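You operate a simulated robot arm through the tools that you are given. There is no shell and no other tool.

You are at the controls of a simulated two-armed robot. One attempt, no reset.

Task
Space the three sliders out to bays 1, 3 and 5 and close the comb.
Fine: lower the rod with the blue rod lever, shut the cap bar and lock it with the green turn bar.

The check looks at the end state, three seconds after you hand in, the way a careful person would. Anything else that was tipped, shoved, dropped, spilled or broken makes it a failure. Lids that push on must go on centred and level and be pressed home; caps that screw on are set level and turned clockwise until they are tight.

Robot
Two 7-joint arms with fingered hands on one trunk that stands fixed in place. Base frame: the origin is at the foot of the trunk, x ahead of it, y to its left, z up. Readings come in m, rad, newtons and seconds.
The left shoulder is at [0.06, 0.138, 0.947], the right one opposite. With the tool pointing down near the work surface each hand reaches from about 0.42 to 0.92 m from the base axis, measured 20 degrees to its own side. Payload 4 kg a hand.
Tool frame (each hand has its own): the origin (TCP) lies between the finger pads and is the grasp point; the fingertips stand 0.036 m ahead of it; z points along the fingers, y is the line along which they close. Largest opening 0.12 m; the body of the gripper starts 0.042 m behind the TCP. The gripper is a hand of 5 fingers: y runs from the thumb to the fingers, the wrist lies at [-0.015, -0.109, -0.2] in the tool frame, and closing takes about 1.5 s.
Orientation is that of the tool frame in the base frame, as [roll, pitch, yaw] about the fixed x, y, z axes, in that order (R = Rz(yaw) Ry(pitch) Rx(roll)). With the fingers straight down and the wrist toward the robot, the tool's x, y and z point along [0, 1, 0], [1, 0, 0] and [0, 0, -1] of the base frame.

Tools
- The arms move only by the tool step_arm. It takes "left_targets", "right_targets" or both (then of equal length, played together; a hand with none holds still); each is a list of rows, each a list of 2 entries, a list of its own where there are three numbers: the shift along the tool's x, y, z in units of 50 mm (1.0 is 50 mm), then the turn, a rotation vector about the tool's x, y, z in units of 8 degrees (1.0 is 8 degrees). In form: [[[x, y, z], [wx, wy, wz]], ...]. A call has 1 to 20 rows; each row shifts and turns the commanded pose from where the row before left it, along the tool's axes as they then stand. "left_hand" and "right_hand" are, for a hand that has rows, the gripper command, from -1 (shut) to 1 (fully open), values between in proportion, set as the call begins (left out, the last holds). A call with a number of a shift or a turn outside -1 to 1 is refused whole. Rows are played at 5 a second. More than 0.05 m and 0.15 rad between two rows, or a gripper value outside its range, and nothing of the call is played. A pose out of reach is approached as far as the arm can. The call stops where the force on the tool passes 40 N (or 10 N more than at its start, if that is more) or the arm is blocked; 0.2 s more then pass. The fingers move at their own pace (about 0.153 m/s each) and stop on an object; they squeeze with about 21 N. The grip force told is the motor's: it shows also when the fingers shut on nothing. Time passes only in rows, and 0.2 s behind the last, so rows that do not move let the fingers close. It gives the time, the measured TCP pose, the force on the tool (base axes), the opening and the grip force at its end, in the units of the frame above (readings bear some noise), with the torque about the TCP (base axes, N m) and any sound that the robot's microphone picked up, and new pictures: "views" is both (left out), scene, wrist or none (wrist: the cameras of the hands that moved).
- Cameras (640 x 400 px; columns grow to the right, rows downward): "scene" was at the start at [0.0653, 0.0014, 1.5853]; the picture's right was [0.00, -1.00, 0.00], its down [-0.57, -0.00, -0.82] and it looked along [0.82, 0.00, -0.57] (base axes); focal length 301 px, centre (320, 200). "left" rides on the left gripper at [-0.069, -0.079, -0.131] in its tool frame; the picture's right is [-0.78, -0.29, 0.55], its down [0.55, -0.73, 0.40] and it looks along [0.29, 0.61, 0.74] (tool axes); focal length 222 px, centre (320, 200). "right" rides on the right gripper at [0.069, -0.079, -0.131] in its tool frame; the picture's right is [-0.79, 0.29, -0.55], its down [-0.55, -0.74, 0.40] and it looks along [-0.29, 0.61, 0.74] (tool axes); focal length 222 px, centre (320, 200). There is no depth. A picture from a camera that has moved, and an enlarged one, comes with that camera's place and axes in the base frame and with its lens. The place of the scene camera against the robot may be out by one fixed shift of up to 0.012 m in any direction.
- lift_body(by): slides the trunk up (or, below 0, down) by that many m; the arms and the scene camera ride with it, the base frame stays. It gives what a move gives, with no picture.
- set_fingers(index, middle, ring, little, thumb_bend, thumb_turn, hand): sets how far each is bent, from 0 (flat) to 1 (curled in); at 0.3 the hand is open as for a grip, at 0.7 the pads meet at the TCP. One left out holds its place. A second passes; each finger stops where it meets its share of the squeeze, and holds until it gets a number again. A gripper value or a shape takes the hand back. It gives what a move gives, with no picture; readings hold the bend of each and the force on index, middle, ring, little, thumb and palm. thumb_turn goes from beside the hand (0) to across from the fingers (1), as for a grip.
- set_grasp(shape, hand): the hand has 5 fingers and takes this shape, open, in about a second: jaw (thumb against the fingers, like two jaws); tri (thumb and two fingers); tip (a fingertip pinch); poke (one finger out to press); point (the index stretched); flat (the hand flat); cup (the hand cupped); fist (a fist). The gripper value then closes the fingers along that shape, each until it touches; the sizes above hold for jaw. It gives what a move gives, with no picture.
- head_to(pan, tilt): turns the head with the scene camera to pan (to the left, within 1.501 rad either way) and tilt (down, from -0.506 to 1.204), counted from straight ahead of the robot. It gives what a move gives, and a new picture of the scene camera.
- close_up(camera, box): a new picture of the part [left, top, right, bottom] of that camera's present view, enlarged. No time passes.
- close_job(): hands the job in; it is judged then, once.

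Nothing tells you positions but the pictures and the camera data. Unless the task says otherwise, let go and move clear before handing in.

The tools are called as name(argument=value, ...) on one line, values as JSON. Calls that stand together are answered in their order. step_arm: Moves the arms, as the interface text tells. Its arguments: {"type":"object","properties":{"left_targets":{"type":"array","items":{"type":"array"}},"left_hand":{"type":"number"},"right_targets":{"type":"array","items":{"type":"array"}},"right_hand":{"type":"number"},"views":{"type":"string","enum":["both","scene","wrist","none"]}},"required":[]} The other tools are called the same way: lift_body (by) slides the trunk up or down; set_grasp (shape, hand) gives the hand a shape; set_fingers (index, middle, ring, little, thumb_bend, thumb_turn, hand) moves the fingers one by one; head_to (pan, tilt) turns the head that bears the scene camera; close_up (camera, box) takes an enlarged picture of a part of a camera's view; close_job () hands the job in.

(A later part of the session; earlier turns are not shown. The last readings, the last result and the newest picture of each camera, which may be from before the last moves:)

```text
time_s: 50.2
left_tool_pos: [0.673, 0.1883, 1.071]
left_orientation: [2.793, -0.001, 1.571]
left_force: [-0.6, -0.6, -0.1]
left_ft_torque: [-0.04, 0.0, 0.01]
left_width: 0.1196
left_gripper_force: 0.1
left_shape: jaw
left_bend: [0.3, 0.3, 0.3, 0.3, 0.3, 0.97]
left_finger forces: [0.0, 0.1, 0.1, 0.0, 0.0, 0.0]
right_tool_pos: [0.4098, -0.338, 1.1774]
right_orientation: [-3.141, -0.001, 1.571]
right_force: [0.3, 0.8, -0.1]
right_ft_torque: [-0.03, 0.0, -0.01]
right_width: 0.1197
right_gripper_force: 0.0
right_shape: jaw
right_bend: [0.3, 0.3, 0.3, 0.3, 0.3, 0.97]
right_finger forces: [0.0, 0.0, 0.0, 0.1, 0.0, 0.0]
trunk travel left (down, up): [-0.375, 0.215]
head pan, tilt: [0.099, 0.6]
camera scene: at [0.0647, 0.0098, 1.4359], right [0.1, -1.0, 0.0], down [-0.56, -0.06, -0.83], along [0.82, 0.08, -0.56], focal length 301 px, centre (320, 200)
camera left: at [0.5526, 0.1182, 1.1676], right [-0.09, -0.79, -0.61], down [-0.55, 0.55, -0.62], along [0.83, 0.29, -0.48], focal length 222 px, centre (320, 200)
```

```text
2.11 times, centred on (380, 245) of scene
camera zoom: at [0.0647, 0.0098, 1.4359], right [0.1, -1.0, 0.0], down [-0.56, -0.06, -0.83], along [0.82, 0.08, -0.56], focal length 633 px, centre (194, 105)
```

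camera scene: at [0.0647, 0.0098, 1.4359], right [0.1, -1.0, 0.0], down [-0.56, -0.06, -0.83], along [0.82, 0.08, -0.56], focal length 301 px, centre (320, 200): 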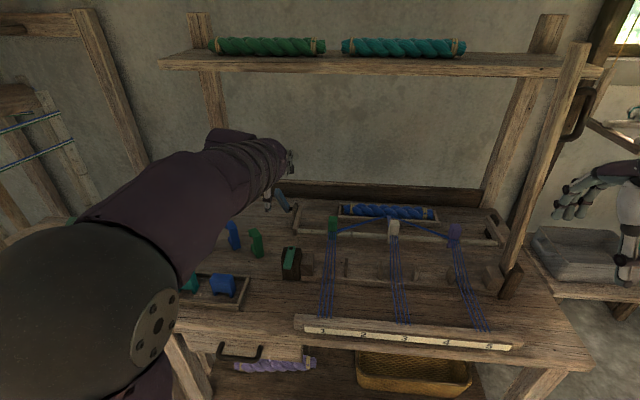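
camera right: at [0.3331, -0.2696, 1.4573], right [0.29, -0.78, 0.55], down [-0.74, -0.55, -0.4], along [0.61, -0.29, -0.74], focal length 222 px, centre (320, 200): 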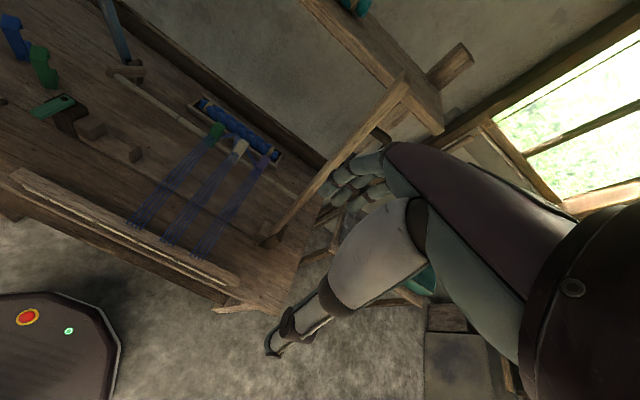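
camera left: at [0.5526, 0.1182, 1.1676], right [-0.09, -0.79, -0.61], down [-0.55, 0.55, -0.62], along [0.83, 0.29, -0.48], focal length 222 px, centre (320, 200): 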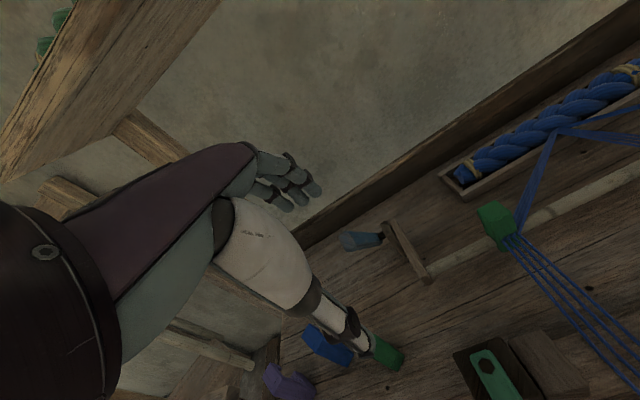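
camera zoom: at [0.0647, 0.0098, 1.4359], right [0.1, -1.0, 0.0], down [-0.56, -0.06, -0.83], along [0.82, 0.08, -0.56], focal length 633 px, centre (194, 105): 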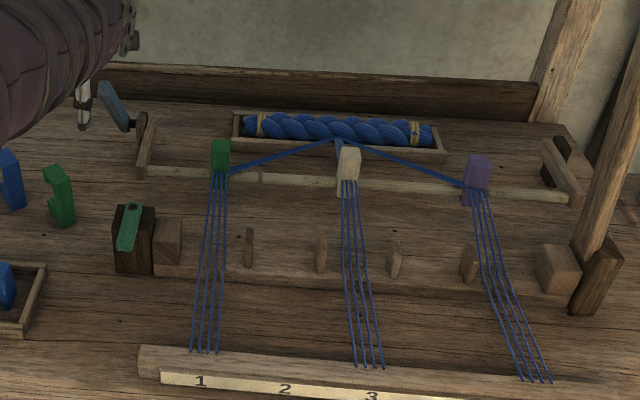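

The rod stays down with the strands seated in bays 1, 3 and 5. Next is the cap bar, whose top I take to be near (0.617, -0.34, 1.375) with its hinge near y -0.38, z 0.88. I'll clear the left hand and bring the right hand above the bar with a pinch shape.

set_grasp(hand="right", shape="tip")

step_arm(left_targets=[[[0.57, -0.357, -0.483], [0, 0, 0]], [[0.57, -0.357, -0.483], [0, 0, 0]], [[0.57, -0.357, -0.483], [0, 0, 0]], [[0.57, -0.357, -0.483], [0, 0, 0]], [[0.57, -0.357, -0.483], [0, 0, 0]], [[0.57, -0.357, -0.483], [0, 0, 0]]], right_targets=[[[0, 0, -0.9], [0, 0, 0]], [[0, 0, -0.9], [0, 0, 0]], [[0, 0, -0.9], [0, 0, 0]], [[0, 0, -0.9], [0, 0, 0]], [[0, 0, -0.9], [0, 0, 0]], [[0, 0, -0.9], [0, 0, 0]]], right_hand=0.2)

head_to(pan=-0.3, tilt=0.35)

```text
time_s: 51.1
left_tool_pos: [0.6743, 0.19, 1.0704]
left_orientation: [2.792, 0.001, 1.571]
left_force: [0.4, -0.4, 0.1]
left_ft_torque: [0.0, -0.02, 0.01]
left_width: 0.1198
left_gripper_force: 0.0
left_shape: jaw
left_bend: [0.3, 0.3, 0.3, 0.3, 0.3, 0.97]
left_finger forces: [0.1, 0.0, 0.0, 0.0, 0.0, 0.0]
right_tool_pos: [0.411, -0.3369, 1.177]
right_orientation: [-3.141, 0.001, 1.569]
right_force: [0.1, 0.5, 0.3]
right_ft_torque: [0.0, 0.0, 0.01]
right_width: 0.1198
right_gripper_force: 0.0
right_shape: tip
right_bend: [0.31, 0.98, 0.99, 0.99, 0.3, 0.97]
right_finger forces: [0.0, 0.0, 0.1, 0.0, 0.0, 0.0]
trunk travel left (down, up): [-0.375, 0.215]
head pan, tilt: [0.099, 0.6]
```

```text
time_s: 52.5
left_tool_pos: [0.5225, 0.357, 1.1717]
left_orientation: [2.791, -0.001, 1.567]
left_force: [-0.1, -0.1, 0.6]
left_ft_torque: [-0.01, -0.04, 0.01]
left_width: 0.1198
left_gripper_force: 0.1
left_shape: jaw
left_bend: [0.3, 0.3, 0.3, 0.3, 0.3, 0.97]
left_finger forces: [0.1, 0.1, 0.0, 0.1, 0.0, 0.0]
right_tool_pos: [0.4065, -0.3394, 1.4129]
right_orientation: [3.137, -0.001, 1.571]
right_force: [-0.5, -0.1, 0.1]
right_ft_torque: [0.05, -0.02, -0.02]
right_width: 0.0721
right_gripper_force: 0.0
right_shape: tip
right_bend: [0.39, 0.98, 0.99, 0.99, 0.47, 1.0]
right_finger forces: [0.1, 0.1, 0.0, 0.0, 0.0, 0.1]
right hand out of reach, approached as far as the arm can: row 6
trunk travel left (down, up): [-0.375, 0.215]
head pan, tilt: [0.099, 0.6]
camera scene: at [0.0625, 0.0081, 1.436], right [0.1, -1.0, 0.0], down [-0.56, -0.05, -0.83], along [0.82, 0.08, -0.56], focal length 301 px, centre (320, 200)
camera right: at [0.3283, -0.2708, 1.5429], right [0.29, -0.79, 0.55], down [-0.73, -0.55, -0.4], along [0.62, -0.29, -0.73], focal length 222 px, centre (320, 200)
camera left: at [0.4018, 0.2873, 1.2672], right [-0.09, -0.78, -0.61], down [-0.55, 0.55, -0.63], along [0.83, 0.28, -0.48], focal length 222 px, centre (320, 200)
```

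scene: 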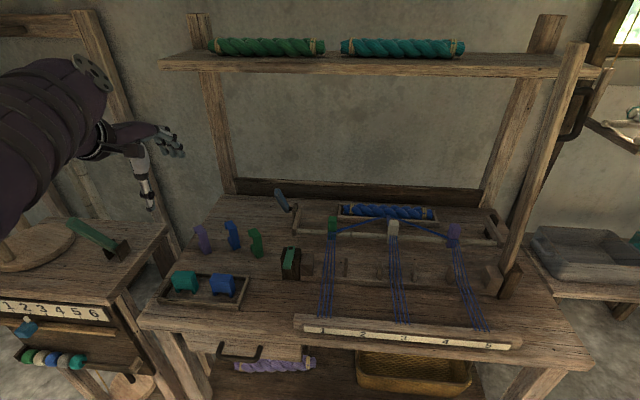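
right: 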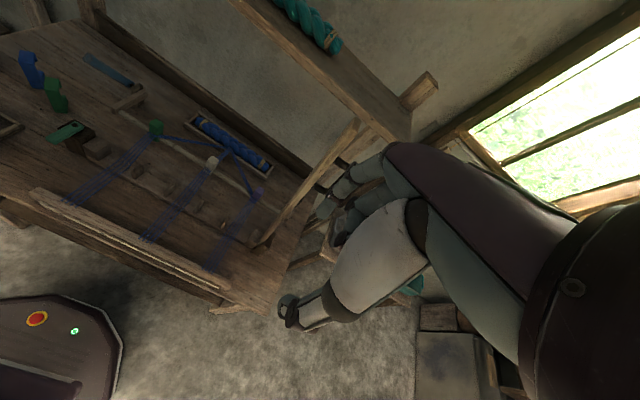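
left: 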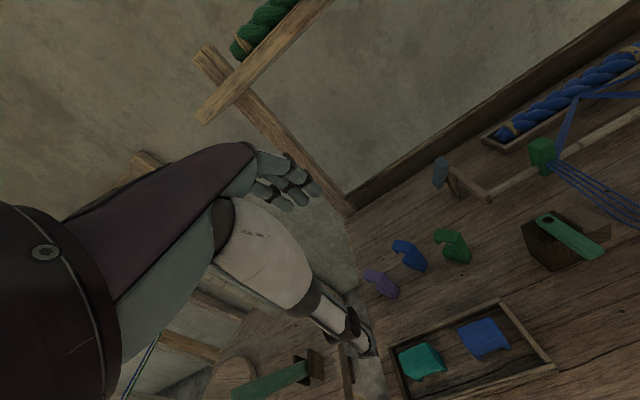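

```text
time_s: 53.4
left_tool_pos: [0.525, 0.3591, 1.1694]
left_orientation: [2.792, -0.001, 1.571]
left_force: [-0.7, -0.7, -0.7]
left_ft_torque: [0.01, 0.0, 0.0]
left_width: 0.1198
left_gripper_force: 0.1
left_shape: jaw
left_bend: [0.3, 0.3, 0.3, 0.3, 0.3, 0.97]
left_finger forces: [0.0, 0.0, 0.0, 0.0, 0.0, 0.0]
right_tool_pos: [0.4112, -0.3367, 1.4113]
right_orientation: [3.139, -0.001, 1.57]
right_force: [0.1, 0.4, -0.1]
right_ft_torque: [0.02, 0.03, 0.04]
right_width: 0.0721
right_gripper_force: 0.1
right_shape: tip
right_bend: [0.39, 0.98, 0.99, 0.99, 0.47, 1.0]
right_finger forces: [0.0, 0.1, 0.1, 0.1, 0.0, 0.0]
trunk travel left (down, up): [-0.375, 0.215]
head pan, tilt: [-0.3, 0.351]
camera scene: at [0.0662, -0.0263, 1.4586], right [-0.3, -0.96, 0.0], down [-0.33, 0.1, -0.94], along [0.9, -0.28, -0.34], focal length 301 px, centre (320, 200)
```

scene: 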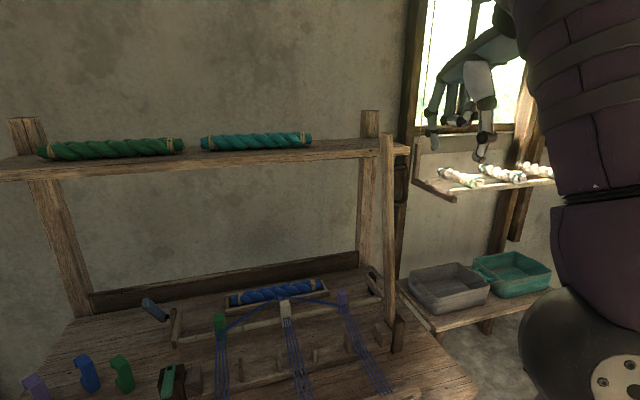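

The vertical hand is near its upper limit here, so I'll raise the trunk to get comfortably above the bar's top end.

lift_body(by=0.2)

step_arm(right_targets=[[[0, 0.6, 0.75], [0, 0, 0]], [[0, 0.6, 0.75], [0, 0, 0]], [[0, 0.6, 0.75], [0, 0, 0]], [[0, 0.6, 0.75], [0, 0, 0]]])

head_to(pan=-0.3, tilt=0.6)

```text
time_s: 55.6
left_tool_pos: [0.5265, 0.3608, 1.3696]
left_orientation: [2.792, 0.0, 1.571]
left_force: [-0.3, 0.3, -0.4]
left_ft_torque: [-0.02, 0.03, 0.01]
left_width: 0.1198
left_gripper_force: 0.0
left_shape: jaw
left_bend: [0.3, 0.3, 0.3, 0.3, 0.3, 0.97]
left_finger forces: [0.0, 0.0, 0.0, 0.1, 0.0, 0.0]
right_tool_pos: [0.4107, -0.337, 1.6126]
right_orientation: [3.139, 0.0, 1.569]
right_force: [0.3, -0.2, 1.0]
right_ft_torque: [0.0, 0.02, 0.01]
right_width: 0.0721
right_gripper_force: 0.1
right_shape: tip
right_bend: [0.39, 0.98, 0.99, 0.99, 0.47, 1.0]
right_finger forces: [0.1, 0.0, 0.1, 0.0, 0.0, 0.0]
trunk travel left (down, up): [-0.575, 0.015]
head pan, tilt: [-0.3, 0.351]
```

```text
time_s: 56.6
left_tool_pos: [0.5267, 0.3587, 1.3682]
left_orientation: [2.793, -0.001, 1.572]
left_force: [0.7, 0.9, -0.4]
left_ft_torque: [0.0, 0.0, 0.0]
left_width: 0.1198
left_gripper_force: 0.1
left_shape: jaw
left_bend: [0.3, 0.3, 0.3, 0.3, 0.3, 0.97]
left_finger forces: [0.1, 0.0, 0.1, 0.0, 0.1, 0.1]
right_tool_pos: [0.5323, -0.3382, 1.4624]
right_orientation: [3.14, 0.001, 1.568]
right_force: [0.2, -0.8, -0.4]
right_ft_torque: [0.0, 0.06, 0.02]
right_width: 0.0721
right_gripper_force: 0.1
right_shape: tip
right_bend: [0.39, 0.98, 0.99, 0.99, 0.47, 1.0]
right_finger forces: [0.0, 0.0, 0.0, 0.0, 0.0, 0.0]
trunk travel left (down, up): [-0.575, 0.015]
head pan, tilt: [-0.3, 0.351]
camera scene: at [0.0677, -0.0265, 1.6586], right [-0.3, -0.96, 0.0], down [-0.33, 0.1, -0.94], along [0.9, -0.28, -0.34], focal length 301 px, centre (320, 200)
camera right: at [0.4538, -0.2692, 1.592], right [0.29, -0.79, 0.55], down [-0.74, -0.55, -0.4], along [0.61, -0.29, -0.74], focal length 222 px, centre (320, 200)
```

scene: 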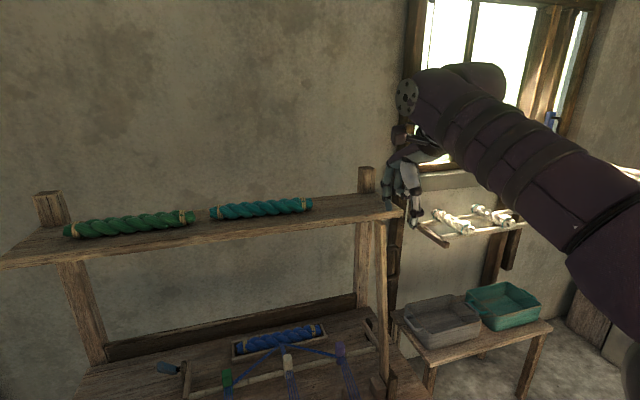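
right: 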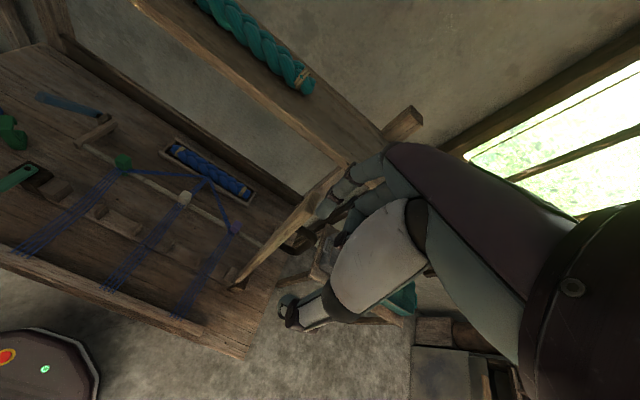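

```text
time_s: 57.3
left_tool_pos: [0.5256, 0.3593, 1.3706]
left_orientation: [2.792, 0.0, 1.572]
left_force: [-0.1, 0.5, -0.4]
left_ft_torque: [-0.02, -0.01, 0.0]
left_width: 0.1201
left_gripper_force: 0.2
left_shape: jaw
left_bend: [0.3, 0.3, 0.3, 0.3, 0.3, 0.97]
left_finger forces: [0.0, 0.0, 0.0, 0.0, 0.1, 0.1]
right_tool_pos: [0.5292, -0.3385, 1.4639]
right_orientation: [3.139, 0.0, 1.568]
right_force: [0.1, 0.5, 0.7]
right_ft_torque: [0.0, 0.02, -0.01]
right_width: 0.0722
right_gripper_force: 0.1
right_shape: tip
right_bend: [0.39, 0.98, 0.99, 0.99, 0.47, 1.0]
right_finger forces: [0.0, 0.0, 0.1, 0.0, 0.0, 0.1]
trunk travel left (down, up): [-0.575, 0.015]
head pan, tilt: [-0.3, 0.6]
camera scene: at [0.0618, -0.0251, 1.636], right [-0.3, -0.96, 0.0], down [-0.54, 0.17, -0.83], along [0.79, -0.24, -0.56], focal length 301 px, centre (320, 200)
```

scene: 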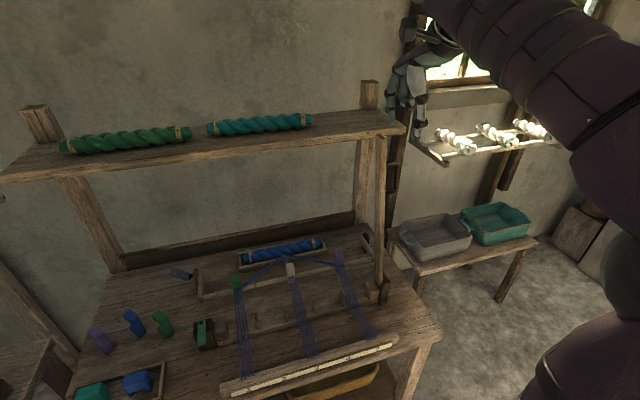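

close_up(camera="right", box=[220, 120, 440, 300])

close_up(camera="scene", box=[340, 60, 460, 160])

```text
2.22 times, centred on (330, 210) of right
camera zoom: at [0.4519, -0.269, 1.5932], right [0.29, -0.78, 0.55], down [-0.73, -0.55, -0.4], along [0.61, -0.29, -0.73], focal length 494 px, centre (298, 178)
```

zoom: 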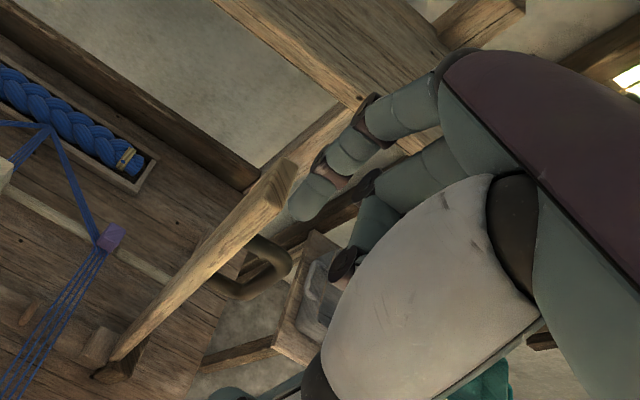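

```text
4.00 times, centred on (400, 110) of scene
camera zoom: at [0.0618, -0.0251, 1.636], right [-0.3, -0.96, 0.0], down [-0.54, 0.17, -0.83], along [0.79, -0.24, -0.56], focal length 1203 px, centre (0, 560)
```

zoom: 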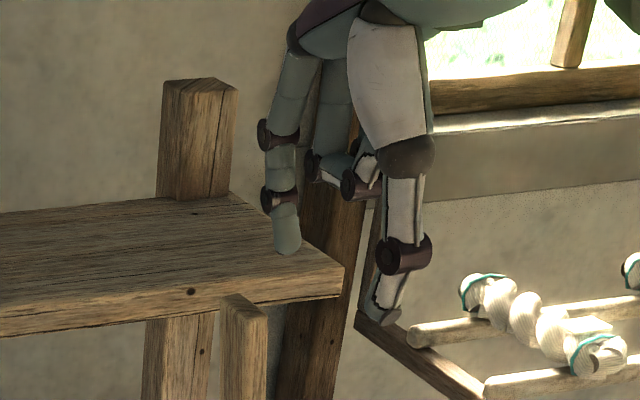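

The two views put the bar's top at about (0.618, -0.34, 1.384). I'll move over it at z≈1.45 and look before lowering.

step_arm(right_targets=[[[0, 0.88, 0.1], [0, 0, 0]], [[0, 0.88, 0.1], [0, 0, 0]]])

close_up(camera="right", box=[220, 120, 440, 300])

close_up(camera="scene", box=[340, 60, 460, 160])

```text
time_s: 57.9
left_tool_pos: [0.5259, 0.3598, 1.3699]
left_orientation: [2.793, -0.001, 1.573]
left_force: [1.0, -0.4, -0.1]
left_ft_torque: [-0.02, 0.01, 0.0]
left_width: 0.12
left_gripper_force: 0.1
left_shape: jaw
left_bend: [0.3, 0.3, 0.3, 0.3, 0.3, 0.97]
left_finger forces: [0.0, 0.1, 0.2, 0.1, 0.0, 0.1]
right_tool_pos: [0.6196, -0.3377, 1.4523]
right_orientation: [3.141, 0.0, 1.569]
right_force: [0.0, 0.4, 0.0]
right_ft_torque: [0.0, 0.0, -0.01]
right_width: 0.0721
right_gripper_force: 0.1
right_shape: tip
right_bend: [0.39, 0.98, 0.99, 0.99, 0.47, 1.0]
right_finger forces: [0.0, 0.0, 0.0, 0.1, 0.0, 0.1]
trunk travel left (down, up): [-0.575, 0.015]
head pan, tilt: [-0.3, 0.6]
camera scene: at [0.0633, -0.0248, 1.6359], right [-0.3, -0.96, 0.0], down [-0.54, 0.17, -0.82], along [0.79, -0.24, -0.57], focal length 301 px, centre (320, 200)
camera right: at [0.5418, -0.2687, 1.5818], right [0.29, -0.78, 0.55], down [-0.73, -0.55, -0.4], along [0.61, -0.29, -0.74], focal length 222 px, centre (320, 200)
```

scene: 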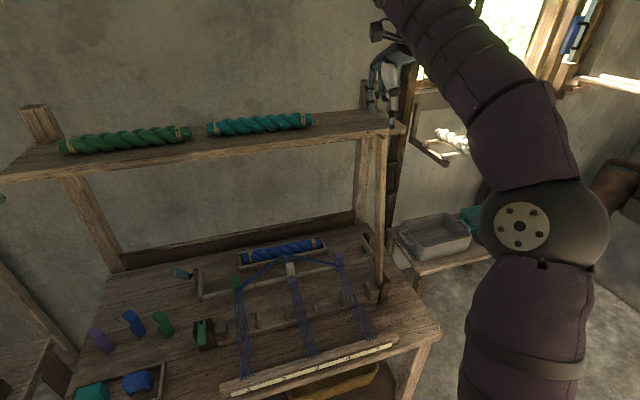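
right: 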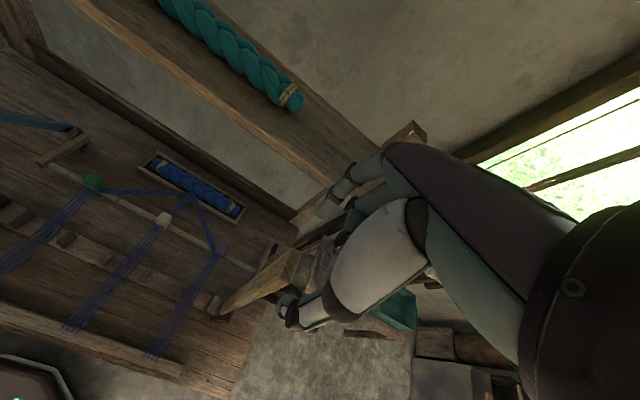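

```text
2.22 times, centred on (330, 210) of right
camera zoom: at [0.5418, -0.2687, 1.5818], right [0.29, -0.78, 0.55], down [-0.73, -0.55, -0.4], along [0.61, -0.29, -0.74], focal length 494 px, centre (298, 178)
```

zoom: 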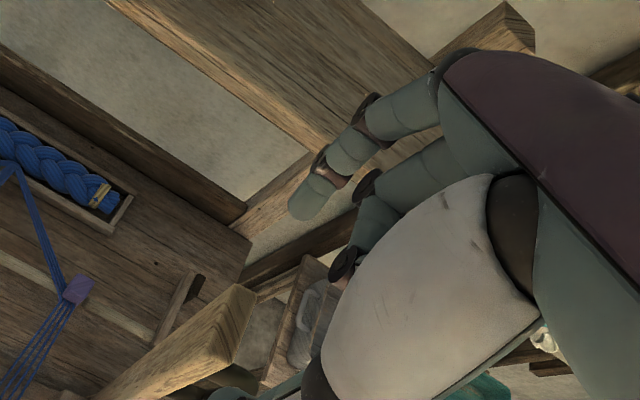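

```text
4.00 times, centred on (400, 110) of scene
camera zoom: at [0.0633, -0.0248, 1.6359], right [-0.3, -0.96, 0.0], down [-0.54, 0.17, -0.82], along [0.79, -0.24, -0.57], focal length 1203 px, centre (0, 560)
```

zoom: 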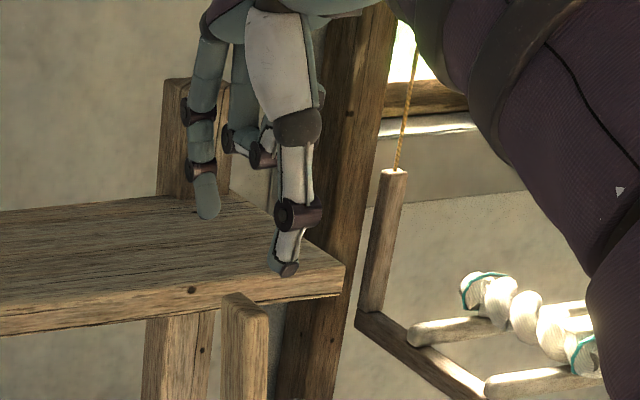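

The bar end is directly below at (0.620, -0.345, 1.382). I'll lower over it and close the pinch on its front and back faces.

step_arm(right_targets=[[[-0.12, 0, 0.6], [0, 0, 0]], [[0, 0, 0.65], [0, 0, 0]], [[0, 0, 0.6], [0, 0, 0]]])

close_up(camera="right", box=[220, 120, 440, 300])

close_up(camera="scene", box=[340, 60, 460, 160])

```text
time_s: 58.7
left_tool_pos: [0.5256, 0.3582, 1.3697]
left_orientation: [2.794, 0.001, 1.569]
left_force: [-1.4, -1.7, -0.3]
left_ft_torque: [0.02, 0.0, -0.03]
left_width: 0.1199
left_gripper_force: 0.0
left_shape: jaw
left_bend: [0.3, 0.3, 0.3, 0.3, 0.3, 0.97]
left_finger forces: [0.0, 0.1, 0.0, 0.0, 0.0, 0.0]
right_tool_pos: [0.6193, -0.3448, 1.3604]
right_orientation: [3.137, -0.001, 1.568]
right_force: [-0.5, -0.7, 0.1]
right_ft_torque: [0.0, -0.02, -0.03]
right_width: 0.0724
right_gripper_force: 0.1
right_shape: tip
right_bend: [0.39, 0.98, 0.99, 0.99, 0.47, 1.0]
right_finger forces: [0.1, 0.4, 0.1, 0.0, 0.0, 0.1]
trunk travel left (down, up): [-0.575, 0.015]
head pan, tilt: [-0.3, 0.6]
camera scene: at [0.062, -0.0256, 1.6359], right [-0.3, -0.96, 0.0], down [-0.54, 0.17, -0.82], along [0.79, -0.24, -0.57], focal length 301 px, centre (320, 200)
camera right: at [0.5415, -0.2757, 1.4903], right [0.29, -0.78, 0.55], down [-0.73, -0.55, -0.4], along [0.61, -0.29, -0.73], focal length 222 px, centre (320, 200)
```

scene: 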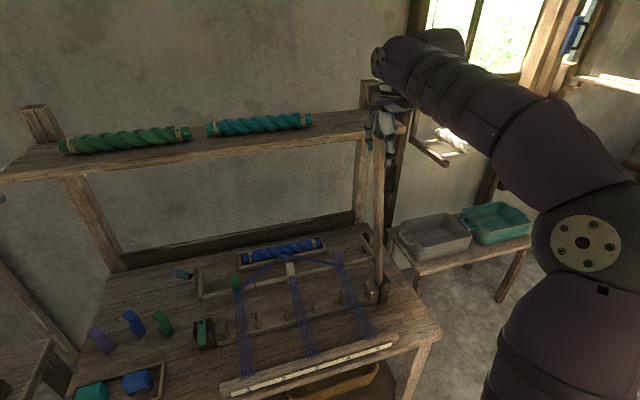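
right: 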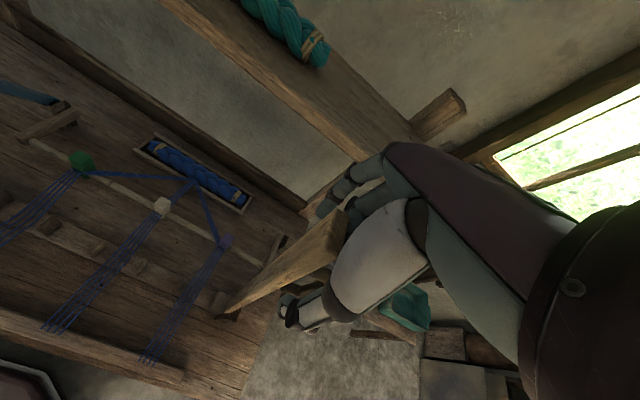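

```text
2.22 times, centred on (330, 210) of right
camera zoom: at [0.5415, -0.2757, 1.4903], right [0.29, -0.78, 0.55], down [-0.73, -0.55, -0.4], along [0.61, -0.29, -0.73], focal length 494 px, centre (298, 178)
```

zoom: 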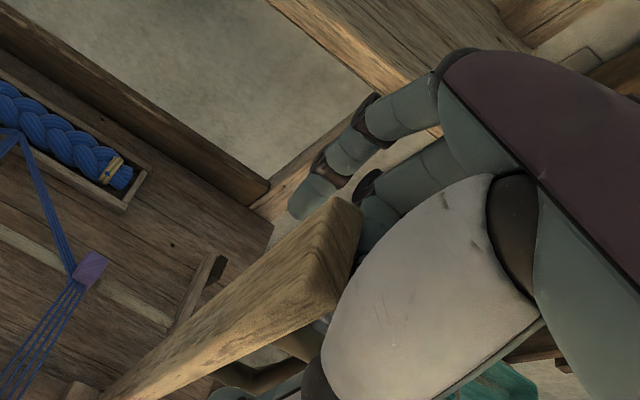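

```text
4.00 times, centred on (400, 110) of scene
camera zoom: at [0.062, -0.0256, 1.6359], right [-0.3, -0.96, 0.0], down [-0.54, 0.17, -0.82], along [0.79, -0.24, -0.57], focal length 1203 px, centre (0, 560)
```

zoom: 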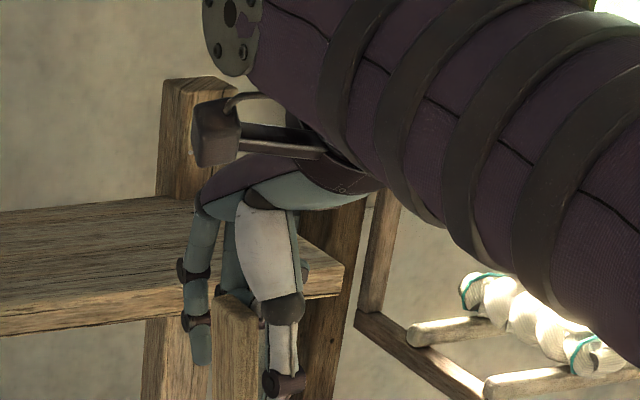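

step_arm(right_targets=[[[0, 0, 0], [0, 0, 0]], [[0, 0, 0], [0, 0, 0]], [[0, 0, 0], [0, 0, 0]], [[0, 0, 0], [0, 0, 0]], [[0, 0, 0], [0, 0, 0]], [[0, 0, 0], [0, 0, 0]], [[0, 0, 0], [0, 0, 0]]], right_hand=-1)

close_up(camera="scene", box=[340, 60, 460, 160])

close_up(camera="right", box=[220, 120, 440, 300])

```text
time_s: 60.3
left_tool_pos: [0.5244, 0.3582, 1.3701]
left_orientation: [2.791, 0.001, 1.571]
left_force: [-0.2, -0.5, -0.1]
left_ft_torque: [-0.04, -0.02, 0.0]
left_width: 0.1198
left_gripper_force: 0.1
left_shape: jaw
left_bend: [0.3, 0.3, 0.3, 0.3, 0.3, 0.97]
left_finger forces: [0.0, 0.0, 0.1, 0.1, 0.1, 0.0]
right_tool_pos: [0.6194, -0.3454, 1.361]
right_orientation: [3.141, 0.001, 1.569]
right_force: [-1.4, -1.0, -2.1]
right_ft_torque: [0.0, 0.02, -0.06]
right_width: 0.0303
right_gripper_force: 20.6
right_shape: tip
right_bend: [0.55, 0.98, 1.0, 1.0, 0.69, 1.0]
right_finger forces: [18.3, 0.4, 0.0, 0.0, 19.4, 0.0]
trunk travel left (down, up): [-0.575, 0.015]
head pan, tilt: [-0.3, 0.6]
camera scene: at [0.0617, -0.0253, 1.6359], right [-0.3, -0.96, 0.0], down [-0.54, 0.17, -0.82], along [0.79, -0.24, -0.57], focal length 301 px, centre (320, 200)
camera right: at [0.5412, -0.2754, 1.4906], right [0.29, -0.78, 0.55], down [-0.73, -0.55, -0.4], along [0.61, -0.29, -0.74], focal length 222 px, centre (320, 200)
```

scene: 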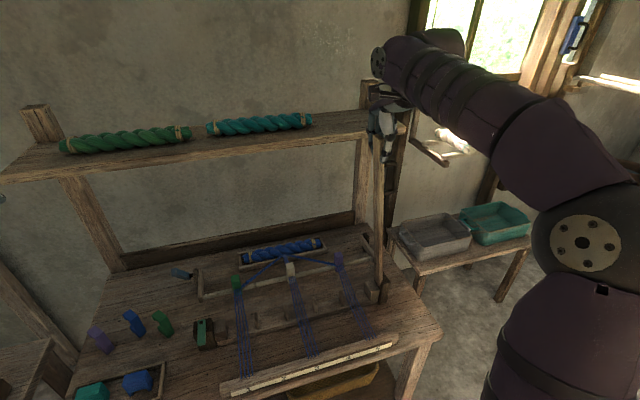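
right: 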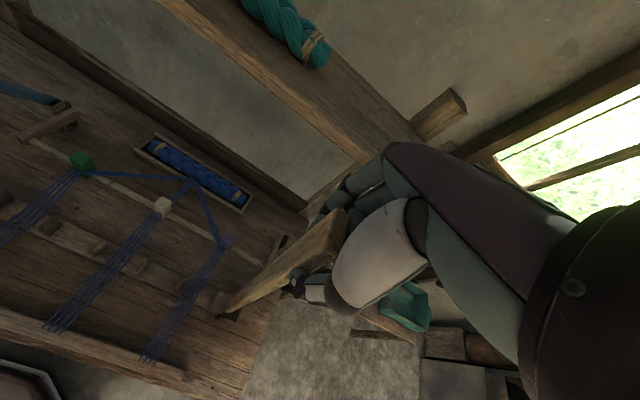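

```text
4.00 times, centred on (400, 110) of scene
camera zoom: at [0.0617, -0.0253, 1.6359], right [-0.3, -0.96, 0.0], down [-0.54, 0.17, -0.82], along [0.79, -0.24, -0.57], focal length 1203 px, centre (0, 560)
```

zoom: 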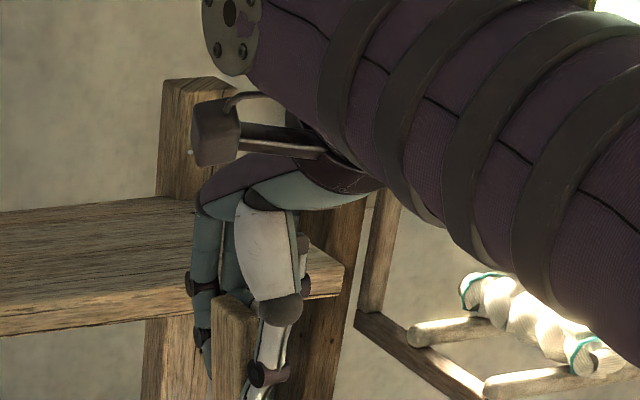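

```text
2.22 times, centred on (330, 210) of right
camera zoom: at [0.5412, -0.2754, 1.4906], right [0.29, -0.78, 0.55], down [-0.73, -0.55, -0.4], along [0.61, -0.29, -0.74], focal length 494 px, centre (298, 178)
```

zoom: 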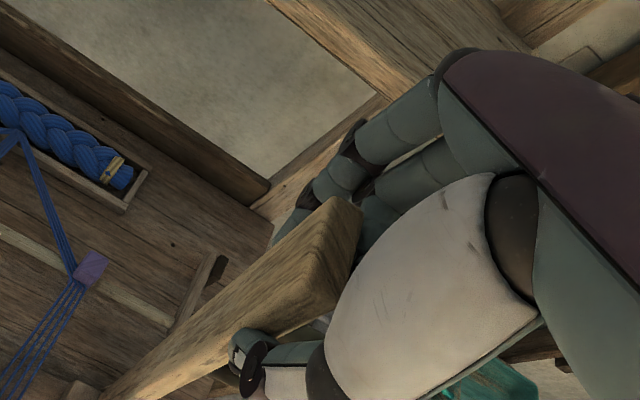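

The bar's end is held by the pinch. I'll swing it along its arc slowly, starting with the first 14° or so.

step_arm(right_targets=[[[0.314, 0, 0.041], [0, 0, 0]], [[0.314, 0, 0.041], [0, 0, 0]], [[0.4, 0, 0.089], [0, 0, 0]], [[0.4, 0, 0.089], [0, 0, 0]], [[0.39, 0, 0.123], [0, 0, 0]], [[0.39, 0, 0.123], [0, 0, 0]]])

close_up(camera="right", box=[160, 120, 460, 350])

```text
time_s: 61.7
left_tool_pos: [0.5254, 0.3592, 1.3691]
left_orientation: [2.793, 0.001, 1.571]
left_force: [-0.3, 0.2, 0.0]
left_ft_torque: [0.01, -0.03, -0.01]
left_width: 0.1197
left_gripper_force: 0.0
left_shape: jaw
left_bend: [0.3, 0.3, 0.3, 0.3, 0.3, 0.97]
left_finger forces: [0.0, 0.0, 0.0, 0.1, 0.0, 0.0]
right_tool_pos: [0.6207, -0.2322, 1.3332]
right_orientation: [3.14, -0.001, 1.569]
right_force: [-3.7, -1.5, -4.1]
right_ft_torque: [-0.15, 0.12, -0.01]
right_width: 0.0301
right_gripper_force: 21.1
right_shape: tip
right_bend: [0.55, 1.0, 1.0, 1.0, 0.69, 1.0]
right_finger forces: [17.8, 0.1, 0.1, 0.1, 21.7, 0.1]
trunk travel left (down, up): [-0.575, 0.015]
head pan, tilt: [-0.3, 0.6]
camera scene: at [0.0616, -0.0251, 1.6358], right [-0.3, -0.96, 0.0], down [-0.54, 0.17, -0.83], along [0.79, -0.24, -0.56], focal length 301 px, centre (320, 200)
camera right: at [0.5419, -0.1648, 1.4637], right [0.29, -0.78, 0.55], down [-0.74, -0.55, -0.4], along [0.61, -0.29, -0.74], focal length 222 px, centre (320, 200)
```

scene: 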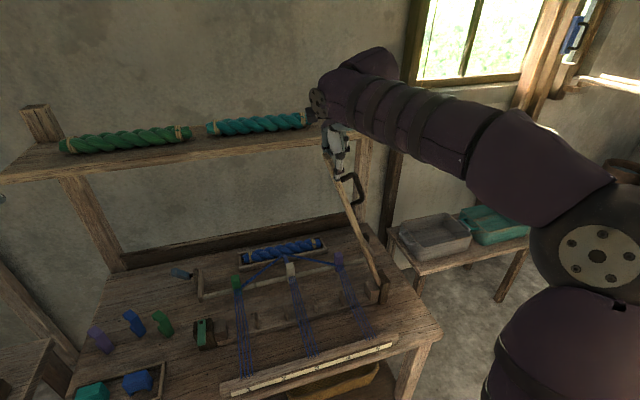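
right: 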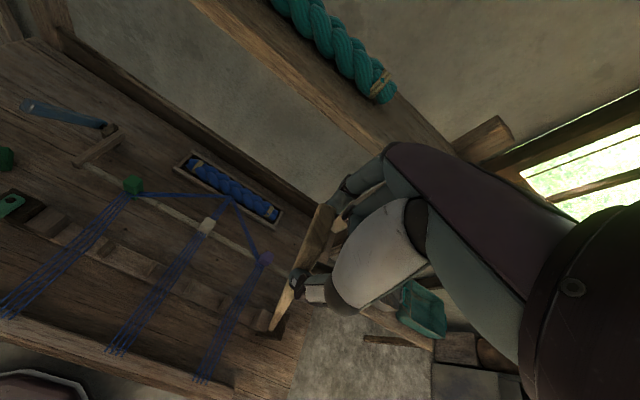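

```text
1.74 times, centred on (310, 235) of right
camera zoom: at [0.5419, -0.1648, 1.4637], right [0.29, -0.78, 0.55], down [-0.74, -0.55, -0.4], along [0.61, -0.29, -0.74], focal length 386 px, centre (337, 139)
```

zoom: 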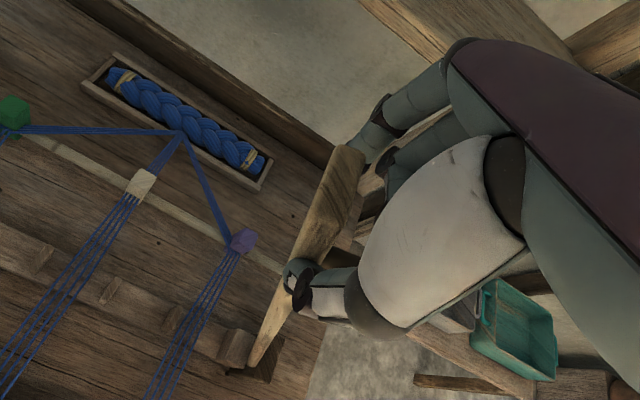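

The bar swings nicely and turns in the pinch. I'll continue to about 50°.

step_arm(right_targets=[[[0.378, 0, 0.156], [0, 0, 0]], [[0.378, 0, 0.156], [0, 0, 0]], [[0.363, 0, 0.189], [0, 0, 0]], [[0.363, 0, 0.189], [0, 0, 0]], [[0.345, 0, 0.22], [0, 0, 0]], [[0.345, 0, 0.22], [0, 0, 0]], [[0.325, 0, 0.249], [0, 0, 0]], [[0.325, 0, 0.249], [0, 0, 0]], [[0.301, 0, 0.277], [0, 0, 0]], [[0.301, 0, 0.277], [0, 0, 0]], [[0.277, 0, 0.301], [0, 0, 0]], [[0.277, 0, 0.301], [0, 0, 0]]])

close_up(camera="right", box=[160, 120, 460, 350])

```text
time_s: 64.3
left_tool_pos: [0.5262, 0.359, 1.3693]
left_orientation: [2.792, 0.0, 1.571]
left_force: [0.9, 0.2, 0.6]
left_ft_torque: [-0.01, 0.01, 0.01]
left_width: 0.1203
left_gripper_force: 0.0
left_shape: jaw
left_bend: [0.3, 0.3, 0.3, 0.3, 0.3, 0.97]
left_finger forces: [0.1, 0.0, 0.0, 0.0, 0.0, 0.0]
right_tool_pos: [0.6202, -0.0364, 1.1944]
right_orientation: [3.141, 0.0, 1.57]
right_force: [-4.3, -10.8, -10.4]
right_ft_torque: [-0.36, 0.1, -0.15]
right_width: 0.029
right_gripper_force: 21.8
right_shape: tip
right_bend: [0.55, 1.0, 1.0, 1.0, 0.68, 1.0]
right_finger forces: [16.9, 0.0, 0.0, 0.0, 21.1, 0.0]
trunk travel left (down, up): [-0.575, 0.015]
head pan, tilt: [-0.3, 0.6]
camera scene: at [0.0622, -0.0264, 1.6359], right [-0.3, -0.96, 0.0], down [-0.54, 0.17, -0.82], along [0.79, -0.24, -0.57], focal length 301 px, centre (320, 200)
camera right: at [0.5421, 0.0328, 1.3241], right [0.29, -0.79, 0.55], down [-0.74, -0.55, -0.4], along [0.61, -0.29, -0.74], focal length 222 px, centre (320, 200)
```

scene: 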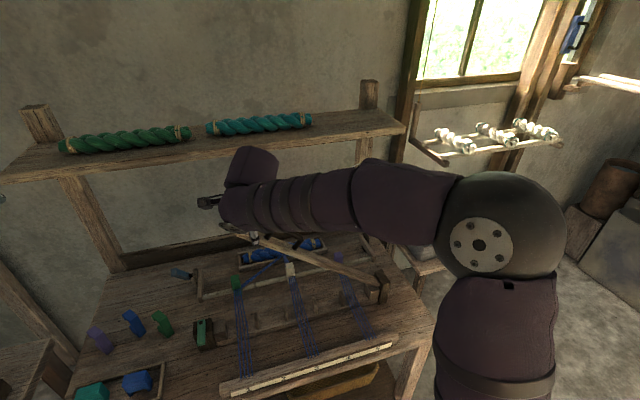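
right: 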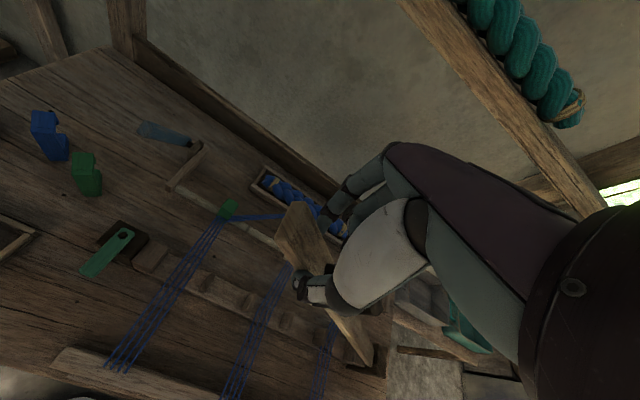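

```text
1.74 times, centred on (310, 235) of right
camera zoom: at [0.5421, 0.0328, 1.3241], right [0.29, -0.79, 0.55], down [-0.74, -0.55, -0.4], along [0.61, -0.29, -0.74], focal length 386 px, centre (337, 139)
```

zoom: 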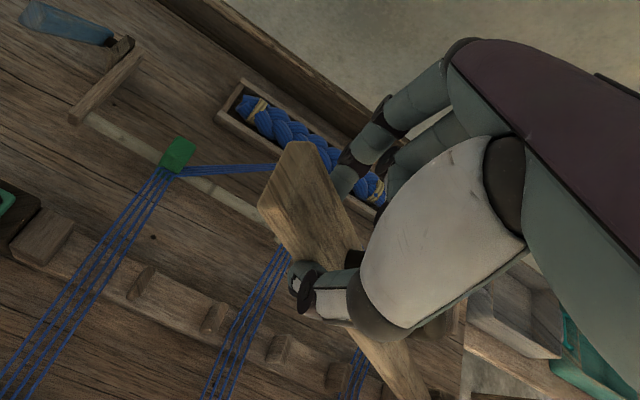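

The force shows I'm pulling slightly outward along the bar, so I'll ease inward as I continue down to about 70°.

step_arm(right_targets=[[[0.1, 0, 0.4], [0, 0, 0]], [[0.22, 0, 0.325], [0, 0, 0]], [[0.2, 0, 0.345], [0, 0, 0]], [[0.2, 0, 0.345], [0, 0, 0]], [[0.17, 0, 0.363], [0, 0, 0]], [[0.17, 0, 0.363], [0, 0, 0]], [[0.14, 0, 0.378], [0, 0, 0]], [[0.14, 0, 0.378], [0, 0, 0]]])

close_up(camera="right", box=[160, 120, 460, 350])

close_up(camera="scene", box=[180, 200, 440, 380])

```text
time_s: 66.1
left_tool_pos: [0.5242, 0.3619, 1.3684]
left_orientation: [2.793, 0.001, 1.571]
left_force: [-0.9, -0.6, 0.0]
left_ft_torque: [0.01, -0.03, 0.0]
left_width: 0.12
left_gripper_force: 0.1
left_shape: jaw
left_bend: [0.3, 0.3, 0.3, 0.3, 0.3, 0.97]
left_finger forces: [0.0, 0.1, 0.1, 0.0, 0.1, 0.0]
right_tool_pos: [0.6211, 0.0349, 1.0504]
right_orientation: [3.138, 0.001, 1.572]
right_force: [-0.7, 14.8, 4.3]
right_ft_torque: [0.31, 0.05, 0.13]
right_width: 0.0308
right_gripper_force: 20.5
right_shape: tip
right_bend: [0.55, 1.0, 1.0, 1.0, 0.69, 1.0]
right_finger forces: [20.4, 0.0, 0.0, 0.1, 21.3, 0.0]
trunk travel left (down, up): [-0.575, 0.015]
head pan, tilt: [-0.3, 0.6]
camera scene: at [0.0615, -0.0226, 1.636], right [-0.3, -0.96, 0.0], down [-0.54, 0.17, -0.83], along [0.79, -0.24, -0.56], focal length 301 px, centre (320, 200)
camera right: at [0.5417, 0.104, 1.1808], right [0.29, -0.78, 0.55], down [-0.73, -0.55, -0.4], along [0.62, -0.29, -0.73], focal length 222 px, centre (320, 200)
```

scene: 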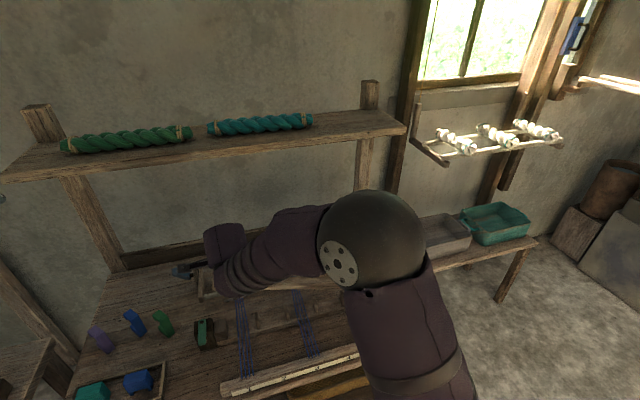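
right: 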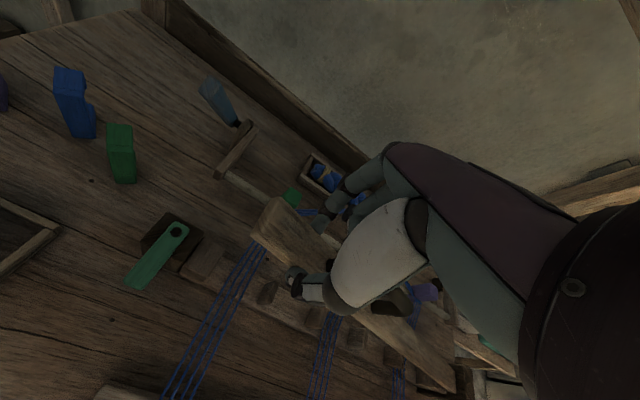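

```text
1.74 times, centred on (310, 235) of right
camera zoom: at [0.5417, 0.104, 1.1808], right [0.29, -0.78, 0.55], down [-0.73, -0.55, -0.4], along [0.62, -0.29, -0.73], focal length 386 px, centre (337, 139)
```

zoom: 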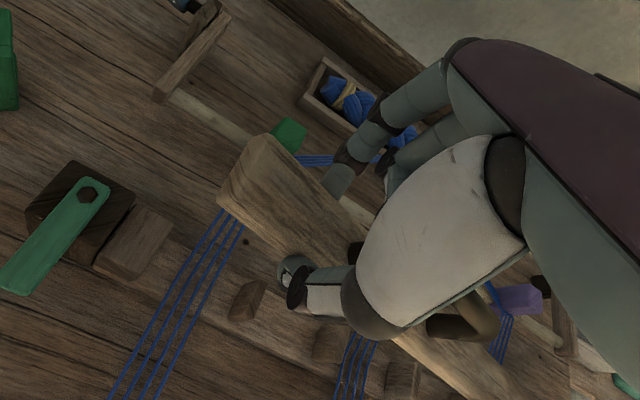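

```text
2.22 times, centred on (310, 290) of scene
camera zoom: at [0.0615, -0.0226, 1.636], right [-0.3, -0.96, 0.0], down [-0.54, 0.17, -0.83], along [0.79, -0.24, -0.56], focal length 668 px, centre (342, 0)
```

zoom: 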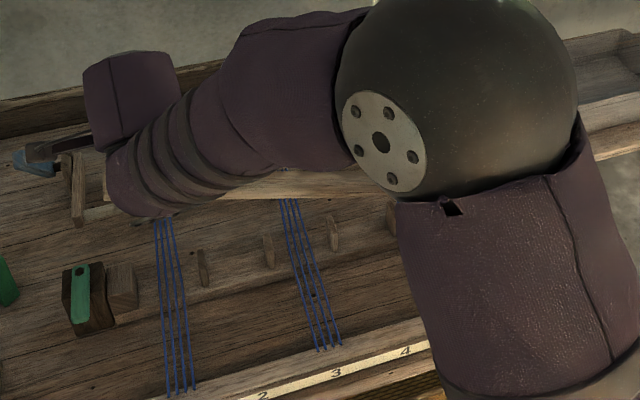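

Now it's compressing slightly, so I'll correct outward a few millimetres and continue to about 80°.

step_arm(right_targets=[[[0.22, 0, 0.352], [0, 0, 0]], [[0.17, 0, 0.352], [0, 0, 0]], [[0.089, 0, 0.4], [0, 0, 0]], [[0.089, 0, 0.4], [0, 0, 0]]])

close_up(camera="right", box=[160, 120, 460, 350])

close_up(camera="scene", box=[180, 200, 440, 380])

```text
time_s: 67.1
left_tool_pos: [0.525, 0.3588, 1.3689]
left_orientation: [2.793, 0.001, 1.568]
left_force: [-0.1, 0.1, -0.3]
left_ft_torque: [-0.02, -0.01, 0.02]
left_width: 0.12
left_gripper_force: 0.0
left_shape: jaw
left_bend: [0.3, 0.3, 0.3, 0.3, 0.3, 0.97]
left_finger forces: [0.0, 0.0, 0.0, 0.0, 0.1, 0.0]
right_tool_pos: [0.6209, 0.059, 0.9747]
right_orientation: [3.139, 0.002, 1.567]
right_force: [-4.5, -3.2, -1.3]
right_ft_torque: [-0.23, 0.09, -0.04]
right_width: 0.0295
right_gripper_force: 20.8
right_shape: tip
right_bend: [0.55, 1.0, 1.0, 1.0, 0.68, 1.0]
right_finger forces: [18.7, 0.1, 0.0, 0.0, 22.8, 0.0]
trunk travel left (down, up): [-0.575, 0.015]
head pan, tilt: [-0.3, 0.6]
camera scene: at [0.0617, -0.0256, 1.6359], right [-0.3, -0.95, 0.0], down [-0.54, 0.17, -0.82], along [0.79, -0.24, -0.57], focal length 301 px, centre (320, 200)
camera right: at [0.5424, 0.1273, 1.1048], right [0.29, -0.78, 0.55], down [-0.74, -0.55, -0.4], along [0.61, -0.29, -0.74], focal length 222 px, centre (320, 200)
```

scene: 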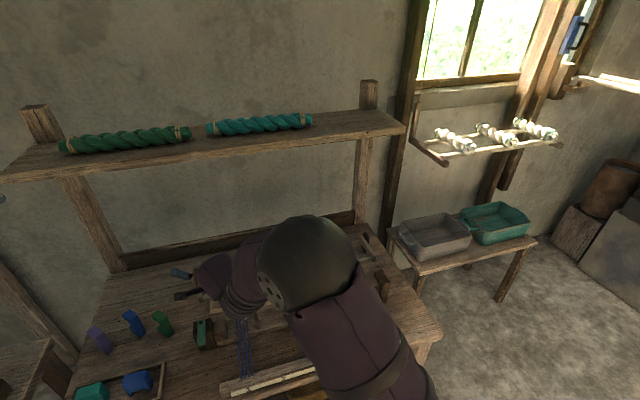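
right: 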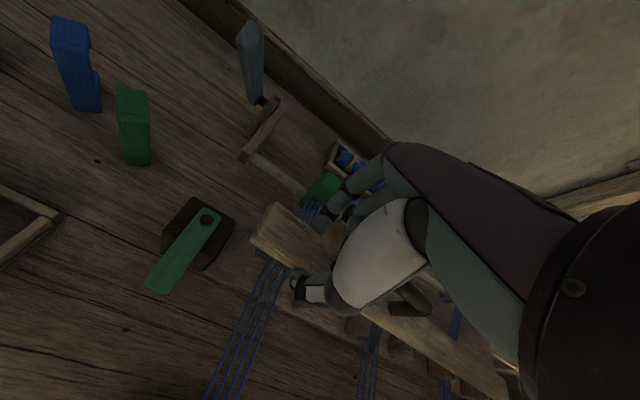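

```text
1.74 times, centred on (310, 235) of right
camera zoom: at [0.5424, 0.1273, 1.1048], right [0.29, -0.78, 0.55], down [-0.74, -0.55, -0.4], along [0.61, -0.29, -0.74], focal length 386 px, centre (337, 139)
```

zoom: 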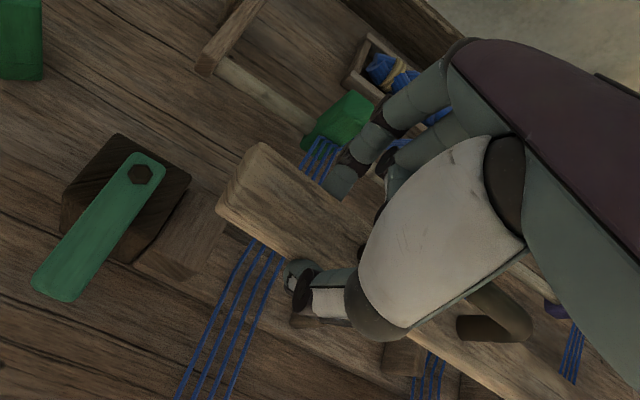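

```text
2.22 times, centred on (310, 290) of scene
camera zoom: at [0.0617, -0.0256, 1.6359], right [-0.3, -0.95, 0.0], down [-0.54, 0.17, -0.82], along [0.79, -0.24, -0.57], focal length 668 px, centre (342, 0)
```

zoom: 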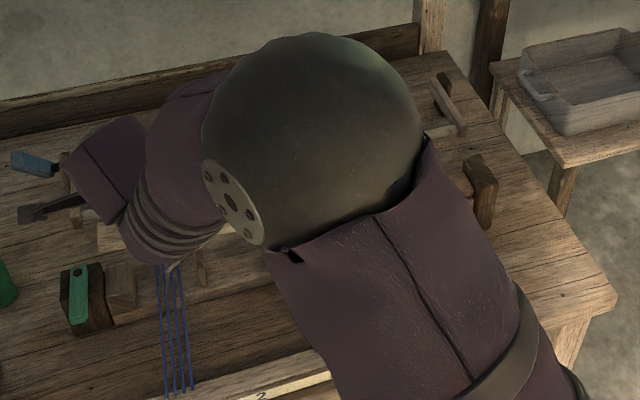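

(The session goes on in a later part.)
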